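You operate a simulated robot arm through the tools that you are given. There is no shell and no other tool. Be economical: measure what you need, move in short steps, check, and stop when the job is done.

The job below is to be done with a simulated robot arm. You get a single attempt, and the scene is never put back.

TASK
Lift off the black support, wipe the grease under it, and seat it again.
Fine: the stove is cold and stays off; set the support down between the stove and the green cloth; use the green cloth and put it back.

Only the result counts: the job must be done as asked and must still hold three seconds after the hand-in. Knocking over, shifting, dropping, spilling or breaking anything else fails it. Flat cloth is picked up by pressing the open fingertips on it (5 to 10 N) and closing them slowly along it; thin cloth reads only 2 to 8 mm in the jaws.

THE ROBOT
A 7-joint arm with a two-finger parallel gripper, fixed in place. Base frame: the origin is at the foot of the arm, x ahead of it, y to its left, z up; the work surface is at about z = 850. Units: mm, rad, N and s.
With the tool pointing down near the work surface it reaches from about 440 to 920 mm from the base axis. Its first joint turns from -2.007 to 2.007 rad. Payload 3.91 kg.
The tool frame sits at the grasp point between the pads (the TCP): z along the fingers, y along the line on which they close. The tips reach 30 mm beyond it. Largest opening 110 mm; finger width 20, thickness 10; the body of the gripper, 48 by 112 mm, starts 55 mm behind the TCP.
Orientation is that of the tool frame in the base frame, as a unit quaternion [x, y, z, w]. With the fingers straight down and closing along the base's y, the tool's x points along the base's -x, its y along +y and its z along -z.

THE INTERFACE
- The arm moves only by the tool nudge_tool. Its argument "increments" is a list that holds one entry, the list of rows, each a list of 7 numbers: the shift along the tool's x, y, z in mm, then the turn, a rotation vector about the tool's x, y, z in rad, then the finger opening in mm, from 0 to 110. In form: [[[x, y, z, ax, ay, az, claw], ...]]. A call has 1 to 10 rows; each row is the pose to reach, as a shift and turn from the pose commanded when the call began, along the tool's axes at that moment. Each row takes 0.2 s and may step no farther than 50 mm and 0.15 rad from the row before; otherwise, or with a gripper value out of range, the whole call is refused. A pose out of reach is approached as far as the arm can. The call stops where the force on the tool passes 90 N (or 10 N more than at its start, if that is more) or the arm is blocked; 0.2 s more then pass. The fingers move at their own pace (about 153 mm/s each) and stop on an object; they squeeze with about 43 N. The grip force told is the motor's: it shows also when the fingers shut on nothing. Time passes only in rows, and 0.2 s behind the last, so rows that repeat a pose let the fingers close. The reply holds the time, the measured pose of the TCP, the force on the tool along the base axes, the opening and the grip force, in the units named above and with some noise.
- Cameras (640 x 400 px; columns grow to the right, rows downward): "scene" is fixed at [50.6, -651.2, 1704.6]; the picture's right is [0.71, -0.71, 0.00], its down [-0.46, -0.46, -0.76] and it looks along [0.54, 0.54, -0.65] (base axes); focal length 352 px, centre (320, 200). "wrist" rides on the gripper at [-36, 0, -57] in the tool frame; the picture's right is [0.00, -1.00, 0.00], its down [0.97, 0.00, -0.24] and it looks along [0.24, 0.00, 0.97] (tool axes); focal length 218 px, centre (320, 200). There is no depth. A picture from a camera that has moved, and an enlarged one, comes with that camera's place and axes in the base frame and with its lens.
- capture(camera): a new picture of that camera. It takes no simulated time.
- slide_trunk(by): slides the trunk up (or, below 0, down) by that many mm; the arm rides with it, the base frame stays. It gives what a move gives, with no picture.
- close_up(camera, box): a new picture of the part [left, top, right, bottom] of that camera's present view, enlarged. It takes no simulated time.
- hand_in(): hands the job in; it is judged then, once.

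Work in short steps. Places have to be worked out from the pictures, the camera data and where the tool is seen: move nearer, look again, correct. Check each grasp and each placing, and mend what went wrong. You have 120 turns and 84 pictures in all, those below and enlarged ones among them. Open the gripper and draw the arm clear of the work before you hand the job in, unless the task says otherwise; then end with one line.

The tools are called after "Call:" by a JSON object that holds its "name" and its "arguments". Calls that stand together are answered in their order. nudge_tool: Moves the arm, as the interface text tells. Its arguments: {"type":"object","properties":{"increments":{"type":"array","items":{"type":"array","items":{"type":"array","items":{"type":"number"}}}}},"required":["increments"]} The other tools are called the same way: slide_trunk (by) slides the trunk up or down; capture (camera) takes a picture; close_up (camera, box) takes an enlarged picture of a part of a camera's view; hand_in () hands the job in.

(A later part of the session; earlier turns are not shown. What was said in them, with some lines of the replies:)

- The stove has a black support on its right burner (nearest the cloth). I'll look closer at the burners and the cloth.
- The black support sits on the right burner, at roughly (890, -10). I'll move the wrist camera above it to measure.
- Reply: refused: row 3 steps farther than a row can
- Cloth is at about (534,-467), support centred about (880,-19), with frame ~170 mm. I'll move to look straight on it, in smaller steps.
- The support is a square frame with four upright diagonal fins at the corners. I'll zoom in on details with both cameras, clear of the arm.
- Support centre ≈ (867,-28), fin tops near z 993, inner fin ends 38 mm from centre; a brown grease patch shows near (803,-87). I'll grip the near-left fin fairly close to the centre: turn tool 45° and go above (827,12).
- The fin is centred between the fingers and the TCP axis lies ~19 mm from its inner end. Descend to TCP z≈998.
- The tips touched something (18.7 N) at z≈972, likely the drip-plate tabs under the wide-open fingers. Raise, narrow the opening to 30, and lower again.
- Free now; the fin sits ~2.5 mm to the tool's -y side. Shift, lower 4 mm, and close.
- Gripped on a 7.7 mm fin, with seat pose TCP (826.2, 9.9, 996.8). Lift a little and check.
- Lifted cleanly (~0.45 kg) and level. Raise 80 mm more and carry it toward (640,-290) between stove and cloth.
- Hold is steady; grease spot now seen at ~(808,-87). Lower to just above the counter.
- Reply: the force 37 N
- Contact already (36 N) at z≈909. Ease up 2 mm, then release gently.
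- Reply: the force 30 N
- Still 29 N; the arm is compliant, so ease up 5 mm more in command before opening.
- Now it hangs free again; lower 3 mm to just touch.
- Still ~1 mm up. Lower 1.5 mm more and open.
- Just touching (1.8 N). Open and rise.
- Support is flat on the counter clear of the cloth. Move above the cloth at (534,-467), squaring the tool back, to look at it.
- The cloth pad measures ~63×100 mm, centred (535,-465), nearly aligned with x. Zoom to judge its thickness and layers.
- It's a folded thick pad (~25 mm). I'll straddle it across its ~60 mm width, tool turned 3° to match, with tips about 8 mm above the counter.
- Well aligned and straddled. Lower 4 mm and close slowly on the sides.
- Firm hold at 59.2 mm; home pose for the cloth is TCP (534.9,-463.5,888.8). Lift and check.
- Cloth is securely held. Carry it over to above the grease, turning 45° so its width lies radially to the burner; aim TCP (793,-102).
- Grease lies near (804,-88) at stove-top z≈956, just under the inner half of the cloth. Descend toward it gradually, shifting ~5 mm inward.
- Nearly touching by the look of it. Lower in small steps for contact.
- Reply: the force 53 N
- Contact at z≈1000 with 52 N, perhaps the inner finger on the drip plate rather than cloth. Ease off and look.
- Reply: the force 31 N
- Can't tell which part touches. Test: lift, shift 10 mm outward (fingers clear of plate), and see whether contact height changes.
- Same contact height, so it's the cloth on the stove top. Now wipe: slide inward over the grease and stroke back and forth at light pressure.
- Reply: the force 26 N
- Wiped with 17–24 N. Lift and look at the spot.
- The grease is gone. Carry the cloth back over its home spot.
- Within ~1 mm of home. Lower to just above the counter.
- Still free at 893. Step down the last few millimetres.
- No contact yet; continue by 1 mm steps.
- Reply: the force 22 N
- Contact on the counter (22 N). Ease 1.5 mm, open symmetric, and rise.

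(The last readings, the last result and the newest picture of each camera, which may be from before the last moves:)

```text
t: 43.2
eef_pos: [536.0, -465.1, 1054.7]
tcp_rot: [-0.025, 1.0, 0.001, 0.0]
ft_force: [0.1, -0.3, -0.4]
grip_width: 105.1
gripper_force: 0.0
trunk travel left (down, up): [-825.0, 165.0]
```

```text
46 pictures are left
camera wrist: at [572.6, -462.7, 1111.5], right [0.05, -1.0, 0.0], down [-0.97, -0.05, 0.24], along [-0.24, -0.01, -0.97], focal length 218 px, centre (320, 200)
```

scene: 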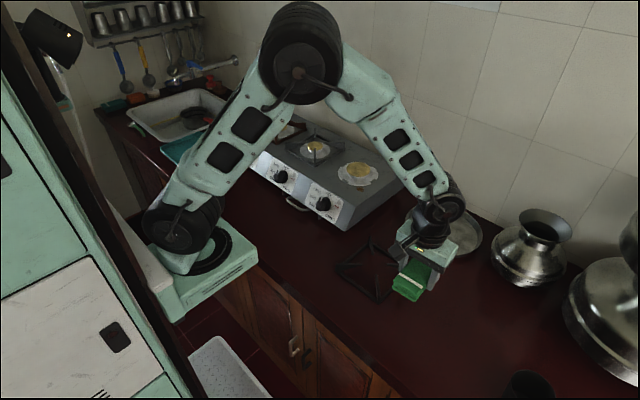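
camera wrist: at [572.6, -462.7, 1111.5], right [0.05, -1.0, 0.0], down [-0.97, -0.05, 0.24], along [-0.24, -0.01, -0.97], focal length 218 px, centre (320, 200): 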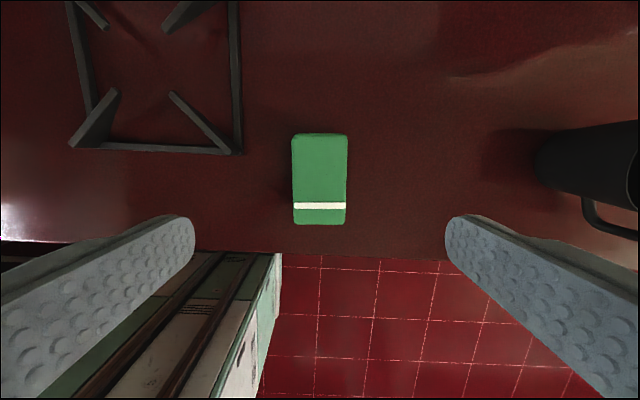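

Cloth is back at its place (same spot within ~1–2 mm). Now go above the support's near-left fin again with the 45° turn.

Call:
{"name": "nudge_tool", "arguments": {"increments": [[[-11, 30, 0, 0, 0, 0.119, 105], [-22, 60, 0, 0, 0, 0.238, 90], [-33, 90, 0, 0, 0, 0.357, 70], [-44, 120, 0, 0, 0, 0.476, 50], [-55, 150, 0, 0, 0, 0.595, 40], [-66, 180, 0, 0, 0, 0.714, 40], [-75.5, 209.7, 0, 0, 0, 0.835, 40], [-75.5, 209.7, 0, 0, 0, 0.835, 40]]]}}

Call:
{"name": "capture", "arguments": {"camera": "wrist"}}

Call:
{"name": "close_up", "arguments": {"camera": "scene", "box": [330, 230, 430, 360]}}

```text
t: 45.0
eef_pos: [599.9, -250.7, 1057.1]
tcp_rot: [0.383, 0.924, 0.0, 0.0]
ft_force: [0.3, -0.8, 0.8]
grip_width: 40.1
gripper_force: 0.1
trunk travel left (down, up): [-825.0, 165.0]
```

```text
45 pictures are left
camera wrist: at [626.1, -277.3, 1112.6], right [-0.71, -0.71, 0.0], down [-0.69, 0.69, 0.24], along [-0.17, 0.17, -0.97], focal length 218 px, centre (320, 200)
```

wrist: 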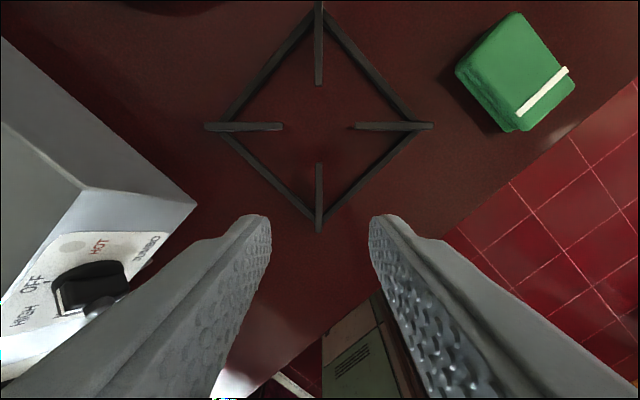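

```text
3.08 times, centred on (380, 295) of scene
camera zoom: at [50.6, -651.2, 1704.6], right [0.71, -0.71, 0.0], down [-0.46, -0.46, -0.76], along [0.54, 0.54, -0.65], focal length 1084 px, centre (135, -92)
```

zoom: 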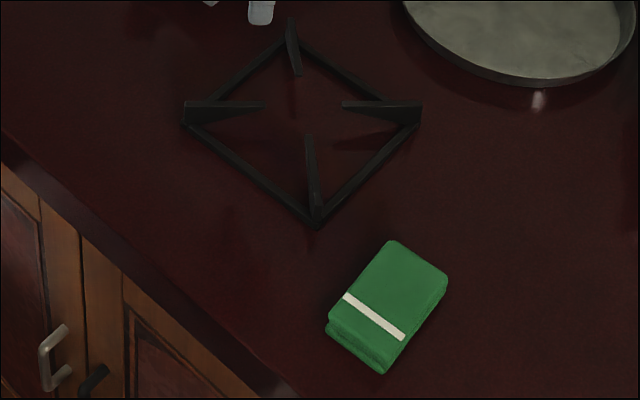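

The support is flat and the fin is centred with the inner end ~20 mm ahead of TCP as before. Descend to TCP z≈887.

Call:
{"name": "nudge_tool", "arguments": {"increments": [[[0, 0, 45, 0, 0, 0, 40], [0, 0, 90, 0, 0, 0, 40], [0, 0, 130, 0, 0, 0, 40], [0, 0, 155, 0, 0, 0, 35], [0, 0, 166, 0, 0, 0, 30], [0, 0, 169, 0, 0, 0, 30], [0, 0, 169, 0, 0, 0, 30]]]}}

Call:
{"name": "capture", "arguments": {"camera": "wrist"}}

```text
t: 46.6
eef_pos: [600.3, -252.3, 885.8]
tcp_rot: [0.382, 0.924, 0.0, 0.0]
ft_force: [1.0, 0.0, 0.2]
grip_width: 30.0
gripper_force: 0.0
trunk travel left (down, up): [-825.0, 165.0]
```

```text
43 pictures are left
camera wrist: at [626.4, -276.2, 942.6], right [-0.71, -0.71, 0.0], down [-0.69, 0.69, 0.24], along [-0.17, 0.17, -0.97], focal length 218 px, centre (320, 200)
```

wrist: 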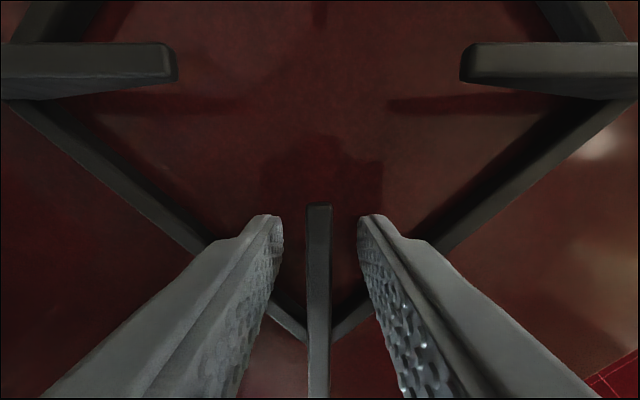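

Fin is centred. Comparing views, on the first lift the fin slid ~20 mm toward the tips yet stayed level; this time grip 10 mm higher to be near that stable hold.

Call:
{"name": "nudge_tool", "arguments": {"increments": [[[0, 0, -5, 0, 0, 0, 30], [0, 0, -10, 0, 0, 0, 30], [0, 0, -10, 0, 0, 0, 15], [0, 0, -10, 0, 0, 0, 5], [0, 0, -10, 0, 0, 0, 0], [0, 0, -10, 0, 0, 0, 0]]]}}

Call:
{"name": "capture", "arguments": {"camera": "wrist"}}

Call:
{"name": "nudge_tool", "arguments": {"increments": [[[0, 0, -4, 0, 0, 0, 0], [0, 0, -10, 0, 0, 0, 0], [0, 0, -20, 0, 0, 0, 0], [0, 0, -40, 0, 0, 0, 0], [0, 0, -60, 0, 0, 0, 0], [0, 0, -60, 0, 0, 0, 0]]]}}

Call:
{"name": "capture", "arguments": {"camera": "wrist"}}

Call:
{"name": "close_up", "arguments": {"camera": "scene", "box": [310, 190, 440, 310]}}

```text
t: 48.0
eef_pos: [599.1, -252.0, 896.4]
tcp_rot: [0.383, 0.924, 0.0, 0.001]
ft_force: [-0.4, 1.0, 0.7]
grip_width: 7.6
gripper_force: 42.6
trunk travel left (down, up): [-825.0, 165.0]
```

```text
42 pictures are left
camera wrist: at [625.9, -276.2, 952.6], right [-0.71, -0.71, 0.0], down [-0.69, 0.69, 0.24], along [-0.17, 0.17, -0.97], focal length 218 px, centre (320, 200)
```

wrist: 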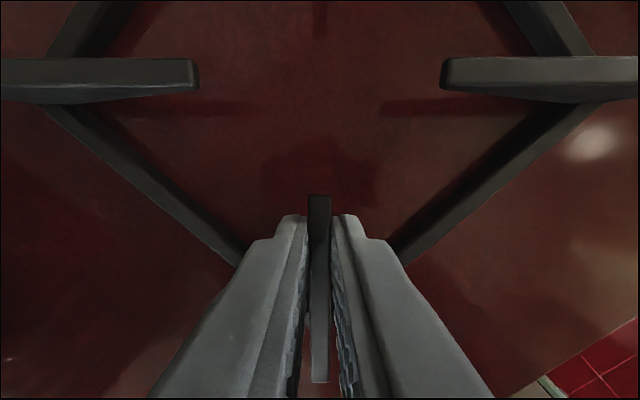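

```text
t: 49.4
eef_pos: [599.1, -250.3, 959.0]
tcp_rot: [0.383, 0.924, 0.0, -0.001]
ft_force: [-1.1, 0.2, -3.1]
grip_width: 7.3
gripper_force: 43.2
trunk travel left (down, up): [-825.0, 165.0]
```

```text
41 pictures are left
camera wrist: at [625.9, -275.9, 1014.1], right [-0.71, -0.71, 0.0], down [-0.69, 0.69, 0.24], along [-0.17, 0.17, -0.97], focal length 218 px, centre (320, 200)
```

wrist: 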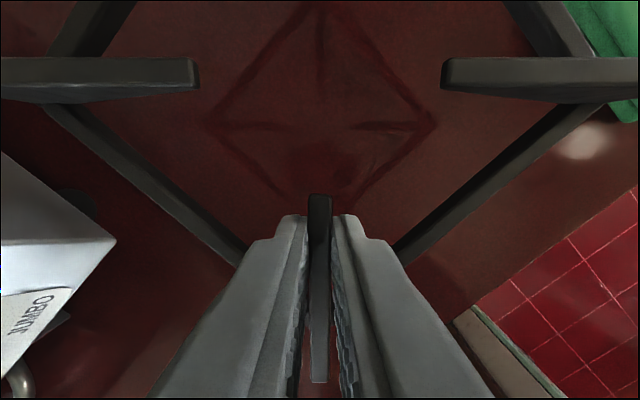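

```text
3.33 times, centred on (375, 250) of scene
camera zoom: at [50.6, -651.2, 1704.6], right [0.71, -0.71, 0.0], down [-0.46, -0.46, -0.76], along [0.54, 0.54, -0.65], focal length 1175 px, centre (137, 33)
```

zoom: 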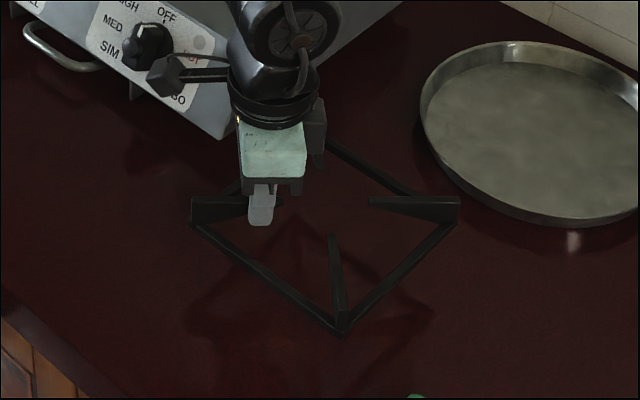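

Held level with no slip this time, so TCP at seat should be ≈ 896.4+112 ≈ 1008. Raise and carry back over the burner.

Call:
{"name": "nudge_tool", "arguments": {"increments": [[[0, 0, -35, 0, 0, 0, 0], [0, 0, -75, 0, 0, 0, 0], [0, 0, -115, 0, 0, 0, 0], [0, 0, -145, 0, 0, 0, 0], [0, 0, -145, 0, 0, 0, 0]]]}}

Call:
{"name": "nudge_tool", "arguments": {"increments": [[[2, 25, 0, 0, 0, 0, 0], [4, 62, 0, 0, 0, 0, 0], [7, 102, 0, 0, 0, 0, 0], [10, 142, 0, 0, 0, 0, 0], [12, 182, 0, 0, 0, 0, 0], [15, 222, 0, 0, 0, 0, 0], [18, 262, 0, 0, 0, 0, 0], [20, 302, 0, 0, 0, 0, 0], [22, 330, 0, 0, 0, 0, 0], [23.4, 344.6, 0, 0, 0, 0, 0]]]}}

Call:
{"name": "nudge_tool", "arguments": {"increments": [[[0, 0, 0, 0, 0, 0, 0], [0, 0, 0, 0, 0, 0, 0]]]}}

Call:
{"name": "capture", "arguments": {"camera": "wrist"}}

```text
t: 50.6
eef_pos: [598.8, -249.9, 1104.3]
tcp_rot: [0.383, 0.924, 0.0, 0.001]
ft_force: [-0.4, -0.2, -4.3]
grip_width: 7.5
gripper_force: 43.4
trunk travel left (down, up): [-825.0, 165.0]
```

```text
t: 52.8
eef_pos: [825.5, 12.1, 1102.0]
tcp_rot: [0.383, 0.924, -0.001, 0.001]
ft_force: [0.0, -0.2, -3.5]
grip_width: 7.4
gripper_force: 43.1
trunk travel left (down, up): [-825.0, 165.0]
```

```text
t: 53.4
eef_pos: [826.1, 10.6, 1101.2]
tcp_rot: [0.383, 0.924, 0.0, 0.0]
ft_force: [-0.1, 0.7, -3.6]
grip_width: 7.6
gripper_force: 43.5
trunk travel left (down, up): [-825.0, 165.0]
```

```text
39 pictures are left
camera wrist: at [853.2, -15.7, 1157.5], right [-0.71, -0.71, 0.0], down [-0.69, 0.69, 0.24], along [-0.17, 0.17, -0.97], focal length 218 px, centre (320, 200)
```

wrist: 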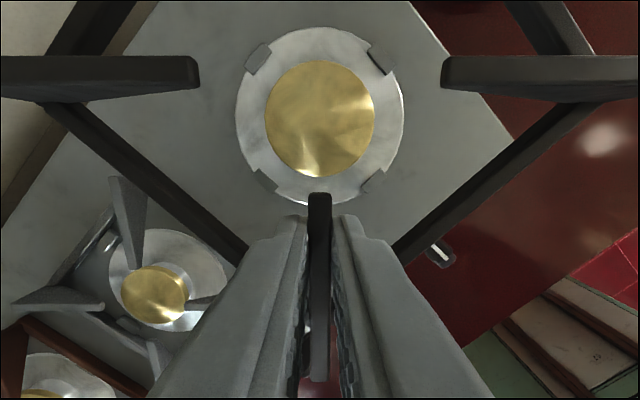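

Positioned at (826.1,10.6), matching the original. Lower to ~10 mm above seating and look.

Call:
{"name": "nudge_tool", "arguments": {"increments": [[[0, 0, 30, 0, 0, 0, 0], [0, 0, 60, 0, 0, 0, 0], [0, 0, 76, 0, 0, 0, 0], [0, 0, 84, 0, 0, 0, 0], [0, 0, 84, 0, 0, 0, 0]]]}}

Call:
{"name": "capture", "arguments": {"camera": "wrist"}}

Call:
{"name": "close_up", "arguments": {"camera": "scene", "box": [310, 130, 420, 200]}}

```text
t: 54.6
eef_pos: [827.1, 9.4, 1017.0]
tcp_rot: [0.383, 0.924, 0.0, 0.0]
ft_force: [-0.5, 0.1, -4.2]
grip_width: 7.7
gripper_force: 43.6
trunk travel left (down, up): [-825.0, 165.0]
```

```text
38 pictures are left
camera wrist: at [853.8, -16.3, 1074.0], right [-0.71, -0.71, 0.0], down [-0.69, 0.69, 0.24], along [-0.17, 0.17, -0.97], focal length 218 px, centre (320, 200)
```

wrist: 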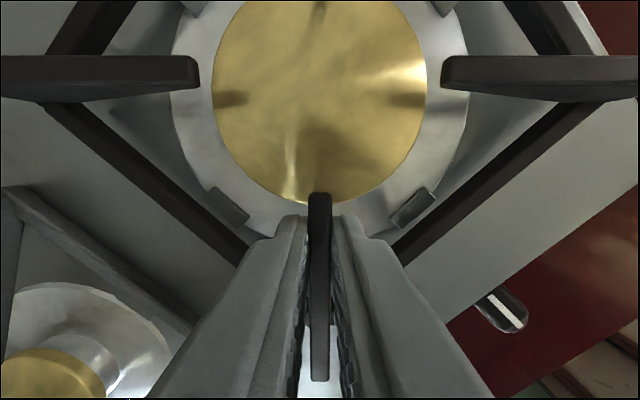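

```text
5.71 times, centred on (365, 165) of scene
camera zoom: at [50.6, -651.2, 1704.6], right [0.71, -0.71, 0.0], down [-0.46, -0.46, -0.76], along [0.54, 0.54, -0.65], focal length 2014 px, centre (63, 400)
```

zoom: 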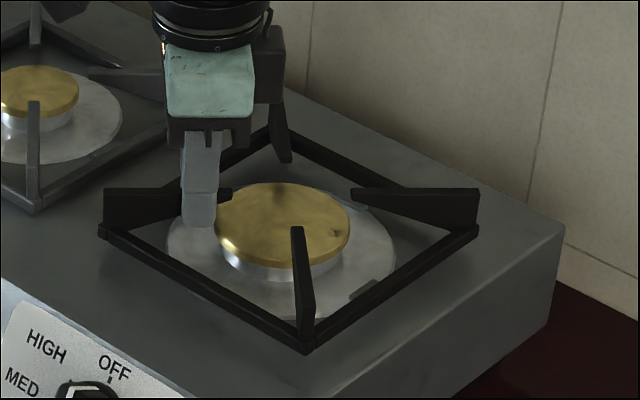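

Compared with the original scene view, it's ~8 px (5 mm) too far toward image right, i.e. along tool -x. Shift tool +x by 5 mm and recheck.

Call:
{"name": "nudge_tool", "arguments": {"increments": [[[2.5, 0, 0, 0, 0, 0, 0], [5, 0, 0, 0, 0, 0, 0], [5, 0, 0, 0, 0, 0, 0]]]}}

Call:
{"name": "close_up", "arguments": {"camera": "scene", "box": [310, 130, 420, 200]}}

```text
t: 55.4
eef_pos: [823.1, 12.8, 1017.7]
tcp_rot: [0.383, 0.924, -0.001, 0.0]
ft_force: [0.3, 0.1, -4.5]
grip_width: 7.2
gripper_force: 42.7
trunk travel left (down, up): [-825.0, 165.0]
```

```text
5.71 times, centred on (365, 165) of scene
camera zoom: at [50.6, -651.2, 1704.6], right [0.71, -0.71, 0.0], down [-0.46, -0.46, -0.76], along [0.54, 0.54, -0.65], focal length 2014 px, centre (63, 400)
```

zoom: 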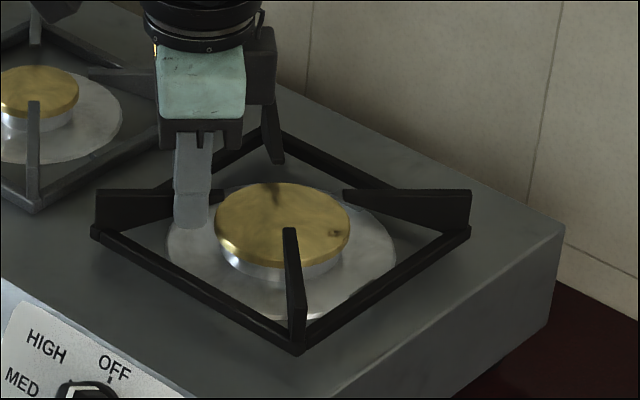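

Horizontal alignment now matches the original. Lower gently to seat.

Call:
{"name": "nudge_tool", "arguments": {"increments": [[[0, 0, 4, 0, 0, 0, 0], [0, 0, 7, 0, 0, 0, 0], [0, 0, 7, 0, 0, 0, 0]]]}}

Call:
{"name": "nudge_tool", "arguments": {"increments": [[[0, 0, 1, 0, 0, 0, 0], [0, 0, 1.5, 0, 0, 0, 0]]]}}

```text
t: 56.2
eef_pos: [823.1, 12.1, 1010.3]
tcp_rot: [0.383, 0.924, -0.001, -0.001]
ft_force: [-0.4, 0.3, -3.2]
grip_width: 7.6
gripper_force: 43.0
trunk travel left (down, up): [-825.0, 165.0]
```

```text
t: 56.8
eef_pos: [823.7, 12.6, 1009.6]
tcp_rot: [0.383, 0.924, 0.0, -0.001]
ft_force: [-0.3, -0.5, -4.3]
grip_width: 7.7
gripper_force: 43.0
trunk travel left (down, up): [-825.0, 165.0]
```

Call:
{"name": "nudge_tool", "arguments": {"increments": [[[0, 0, 1, 0, 0, 0, 0], [0, 0, 1.5, 0, 0, 0, 0]]]}}

Call:
{"name": "close_up", "arguments": {"camera": "scene", "box": [310, 130, 420, 200]}}

```text
t: 57.4
eef_pos: [824.1, 12.0, 1008.2]
tcp_rot: [0.382, 0.924, 0.001, 0.0]
ft_force: [-0.7, 0.4, 1.3]
grip_width: 7.4
gripper_force: 42.7
trunk travel left (down, up): [-825.0, 165.0]
```

```text
5.71 times, centred on (365, 165) of scene
camera zoom: at [50.6, -651.2, 1704.6], right [0.71, -0.71, 0.0], down [-0.46, -0.46, -0.76], along [0.54, 0.54, -0.65], focal length 2014 px, centre (63, 400)
```

zoom: 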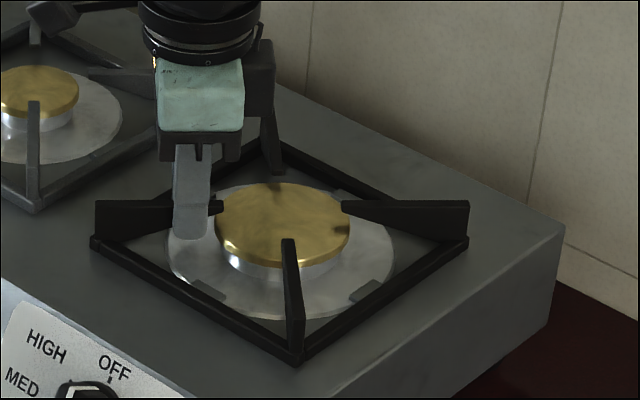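

It's touching at z 1008 and matches the original view within a pixel. Release and rise to the original overview pose.

Call:
{"name": "nudge_tool", "arguments": {"increments": [[[0, 0, 0.5, 0, 0, 0, 0], [0, 0, 0.5, 0, 0, 0, 10], [0, 0, 0.5, 0, 0, 0, 28], [0, 0, 0.5, 0, 0, 0, 28], [0, 0, -20, 0, 0, 0, 28], [0, 0, -60, 0, 0, 0, 28], [0, 0, -105, 0, 0, 0, 28], [0, 0, -150, 0, 0, 0, 28], [0, 0, -188, 0, 0, 0, 28]]]}}

Call:
{"name": "nudge_tool", "arguments": {"increments": [[[-7, -5, 0, 0, 0, -0.131, 40], [-14, -5, 0, 0, 0, -0.262, 60], [-21, -5, 0, 0, 0, -0.393, 80], [-28, -5, 0, 0, 0, -0.524, 100], [-36, -3, 0, 0, 0, -0.655, 110], [-43.3, -0.5, 0, 0, 0, -0.785, 110], [-43.3, -0.5, 0, 0, 0, -0.785, 110]]]}}

Call:
{"name": "close_up", "arguments": {"camera": "wrist", "box": [240, 70, 420, 250]}}

Call:
{"name": "close_up", "arguments": {"camera": "scene", "box": [310, 130, 420, 200]}}

```text
t: 59.4
eef_pos: [821.5, 11.0, 1196.5]
tcp_rot: [0.383, 0.924, 0.001, 0.0]
ft_force: [0.3, -1.1, -0.1]
grip_width: 28.4
gripper_force: 0.0
trunk travel left (down, up): [-825.0, 165.0]
```

```text
t: 61.0
eef_pos: [853.8, -18.2, 1196.6]
tcp_rot: [-0.001, 1.0, 0.0, 0.0]
ft_force: [0.2, -0.7, 0.4]
grip_width: 110.1
gripper_force: 0.0
trunk travel left (down, up): [-825.0, 165.0]
```

```text
2.22 times, centred on (330, 160) of wrist
camera zoom: at [891.0, -18.4, 1252.5], right [0.0, -1.0, 0.0], down [-0.97, 0.0, 0.24], along [-0.24, 0.0, -0.97], focal length 485 px, centre (298, 289)
```

zoom: 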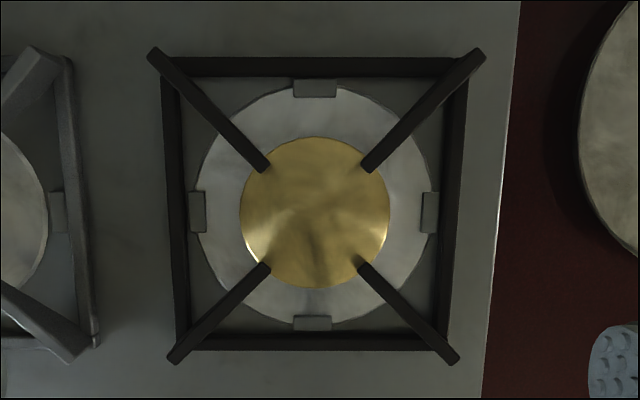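

```text
5.71 times, centred on (365, 165) of scene
camera zoom: at [50.6, -651.2, 1704.6], right [0.71, -0.71, 0.0], down [-0.46, -0.46, -0.76], along [0.54, 0.54, -0.65], focal length 2014 px, centre (63, 400)
```

zoom: 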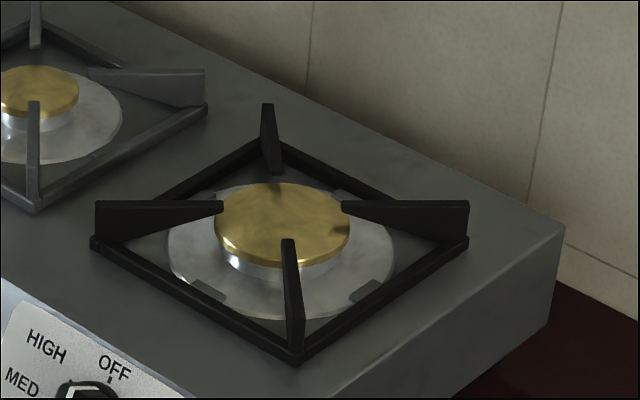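

The support is reseated as it was and the grease is gone. Draw the arm back to the start pose and make a final check.

Call:
{"name": "nudge_tool", "arguments": {"increments": [[[45, 0, 0, 0, 0, 0, 110], [90, 5, 0, 0, 0, 0, 110], [135, 12, 0, 0, 0, 0, 110], [180, 20, 0, 0, 0, 0, 110], [225, 26, 0, 0, 0, 0, 110], [265, 31, 0, 0, 0, 0, 110], [298, 34, 0, 0, 0, 0, 110]]]}}

Call:
{"name": "capture", "arguments": {"camera": "scene"}}

Call:
{"name": "capture", "arguments": {"camera": "wrist"}}

Call:
{"name": "close_up", "arguments": {"camera": "scene", "box": [340, 270, 500, 370]}}

```text
t: 62.6
eef_pos: [556.2, 16.1, 1194.2]
tcp_rot: [0.0, 1.0, 0.0, 0.0]
ft_force: [0.0, -0.4, 1.0]
grip_width: 109.7
gripper_force: 0.1
trunk travel left (down, up): [-825.0, 165.0]
```

```text
32 pictures are left
```

scene: 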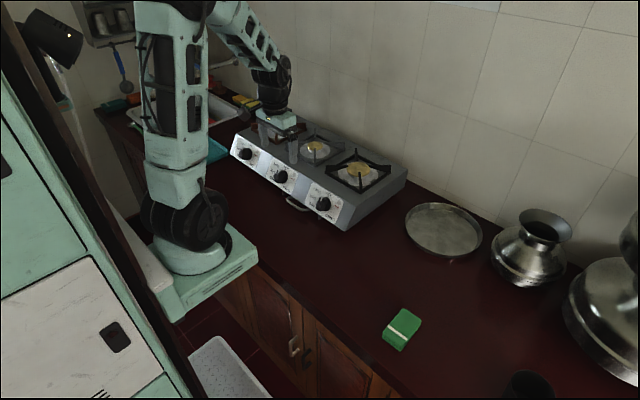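

```text
31 pictures are left
camera wrist: at [592.7, 15.9, 1251.7], right [0.0, -1.0, 0.0], down [-0.97, 0.0, 0.24], along [-0.24, 0.0, -0.97], focal length 218 px, centre (320, 200)
```

wrist: 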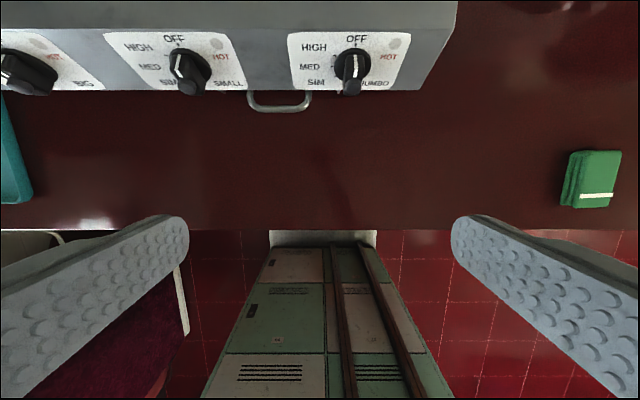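

```text
4.00 times, centred on (420, 320) of scene
camera zoom: at [50.6, -651.2, 1704.6], right [0.71, -0.71, 0.0], down [-0.46, -0.46, -0.76], along [0.54, 0.54, -0.65], focal length 1410 px, centre (-80, -280)
```

zoom: 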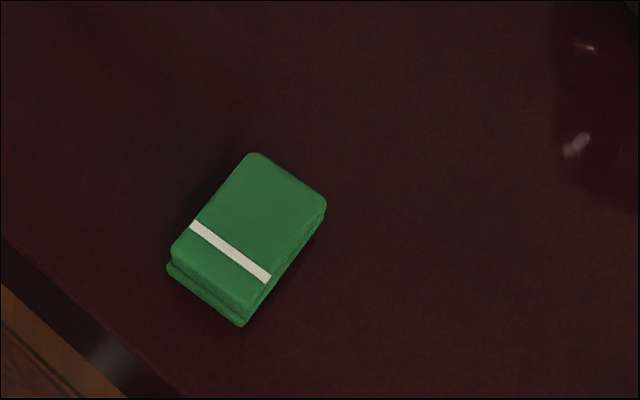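

Everything matches the starting scene, knobs still at OFF. Hand in.

Call:
{"name": "hand_in", "arguments": {}}

```text
The job is handed in.
```

I wiped away the grease, seated the black support back on its burner, put the green cloth back in its place, and left the stove off.
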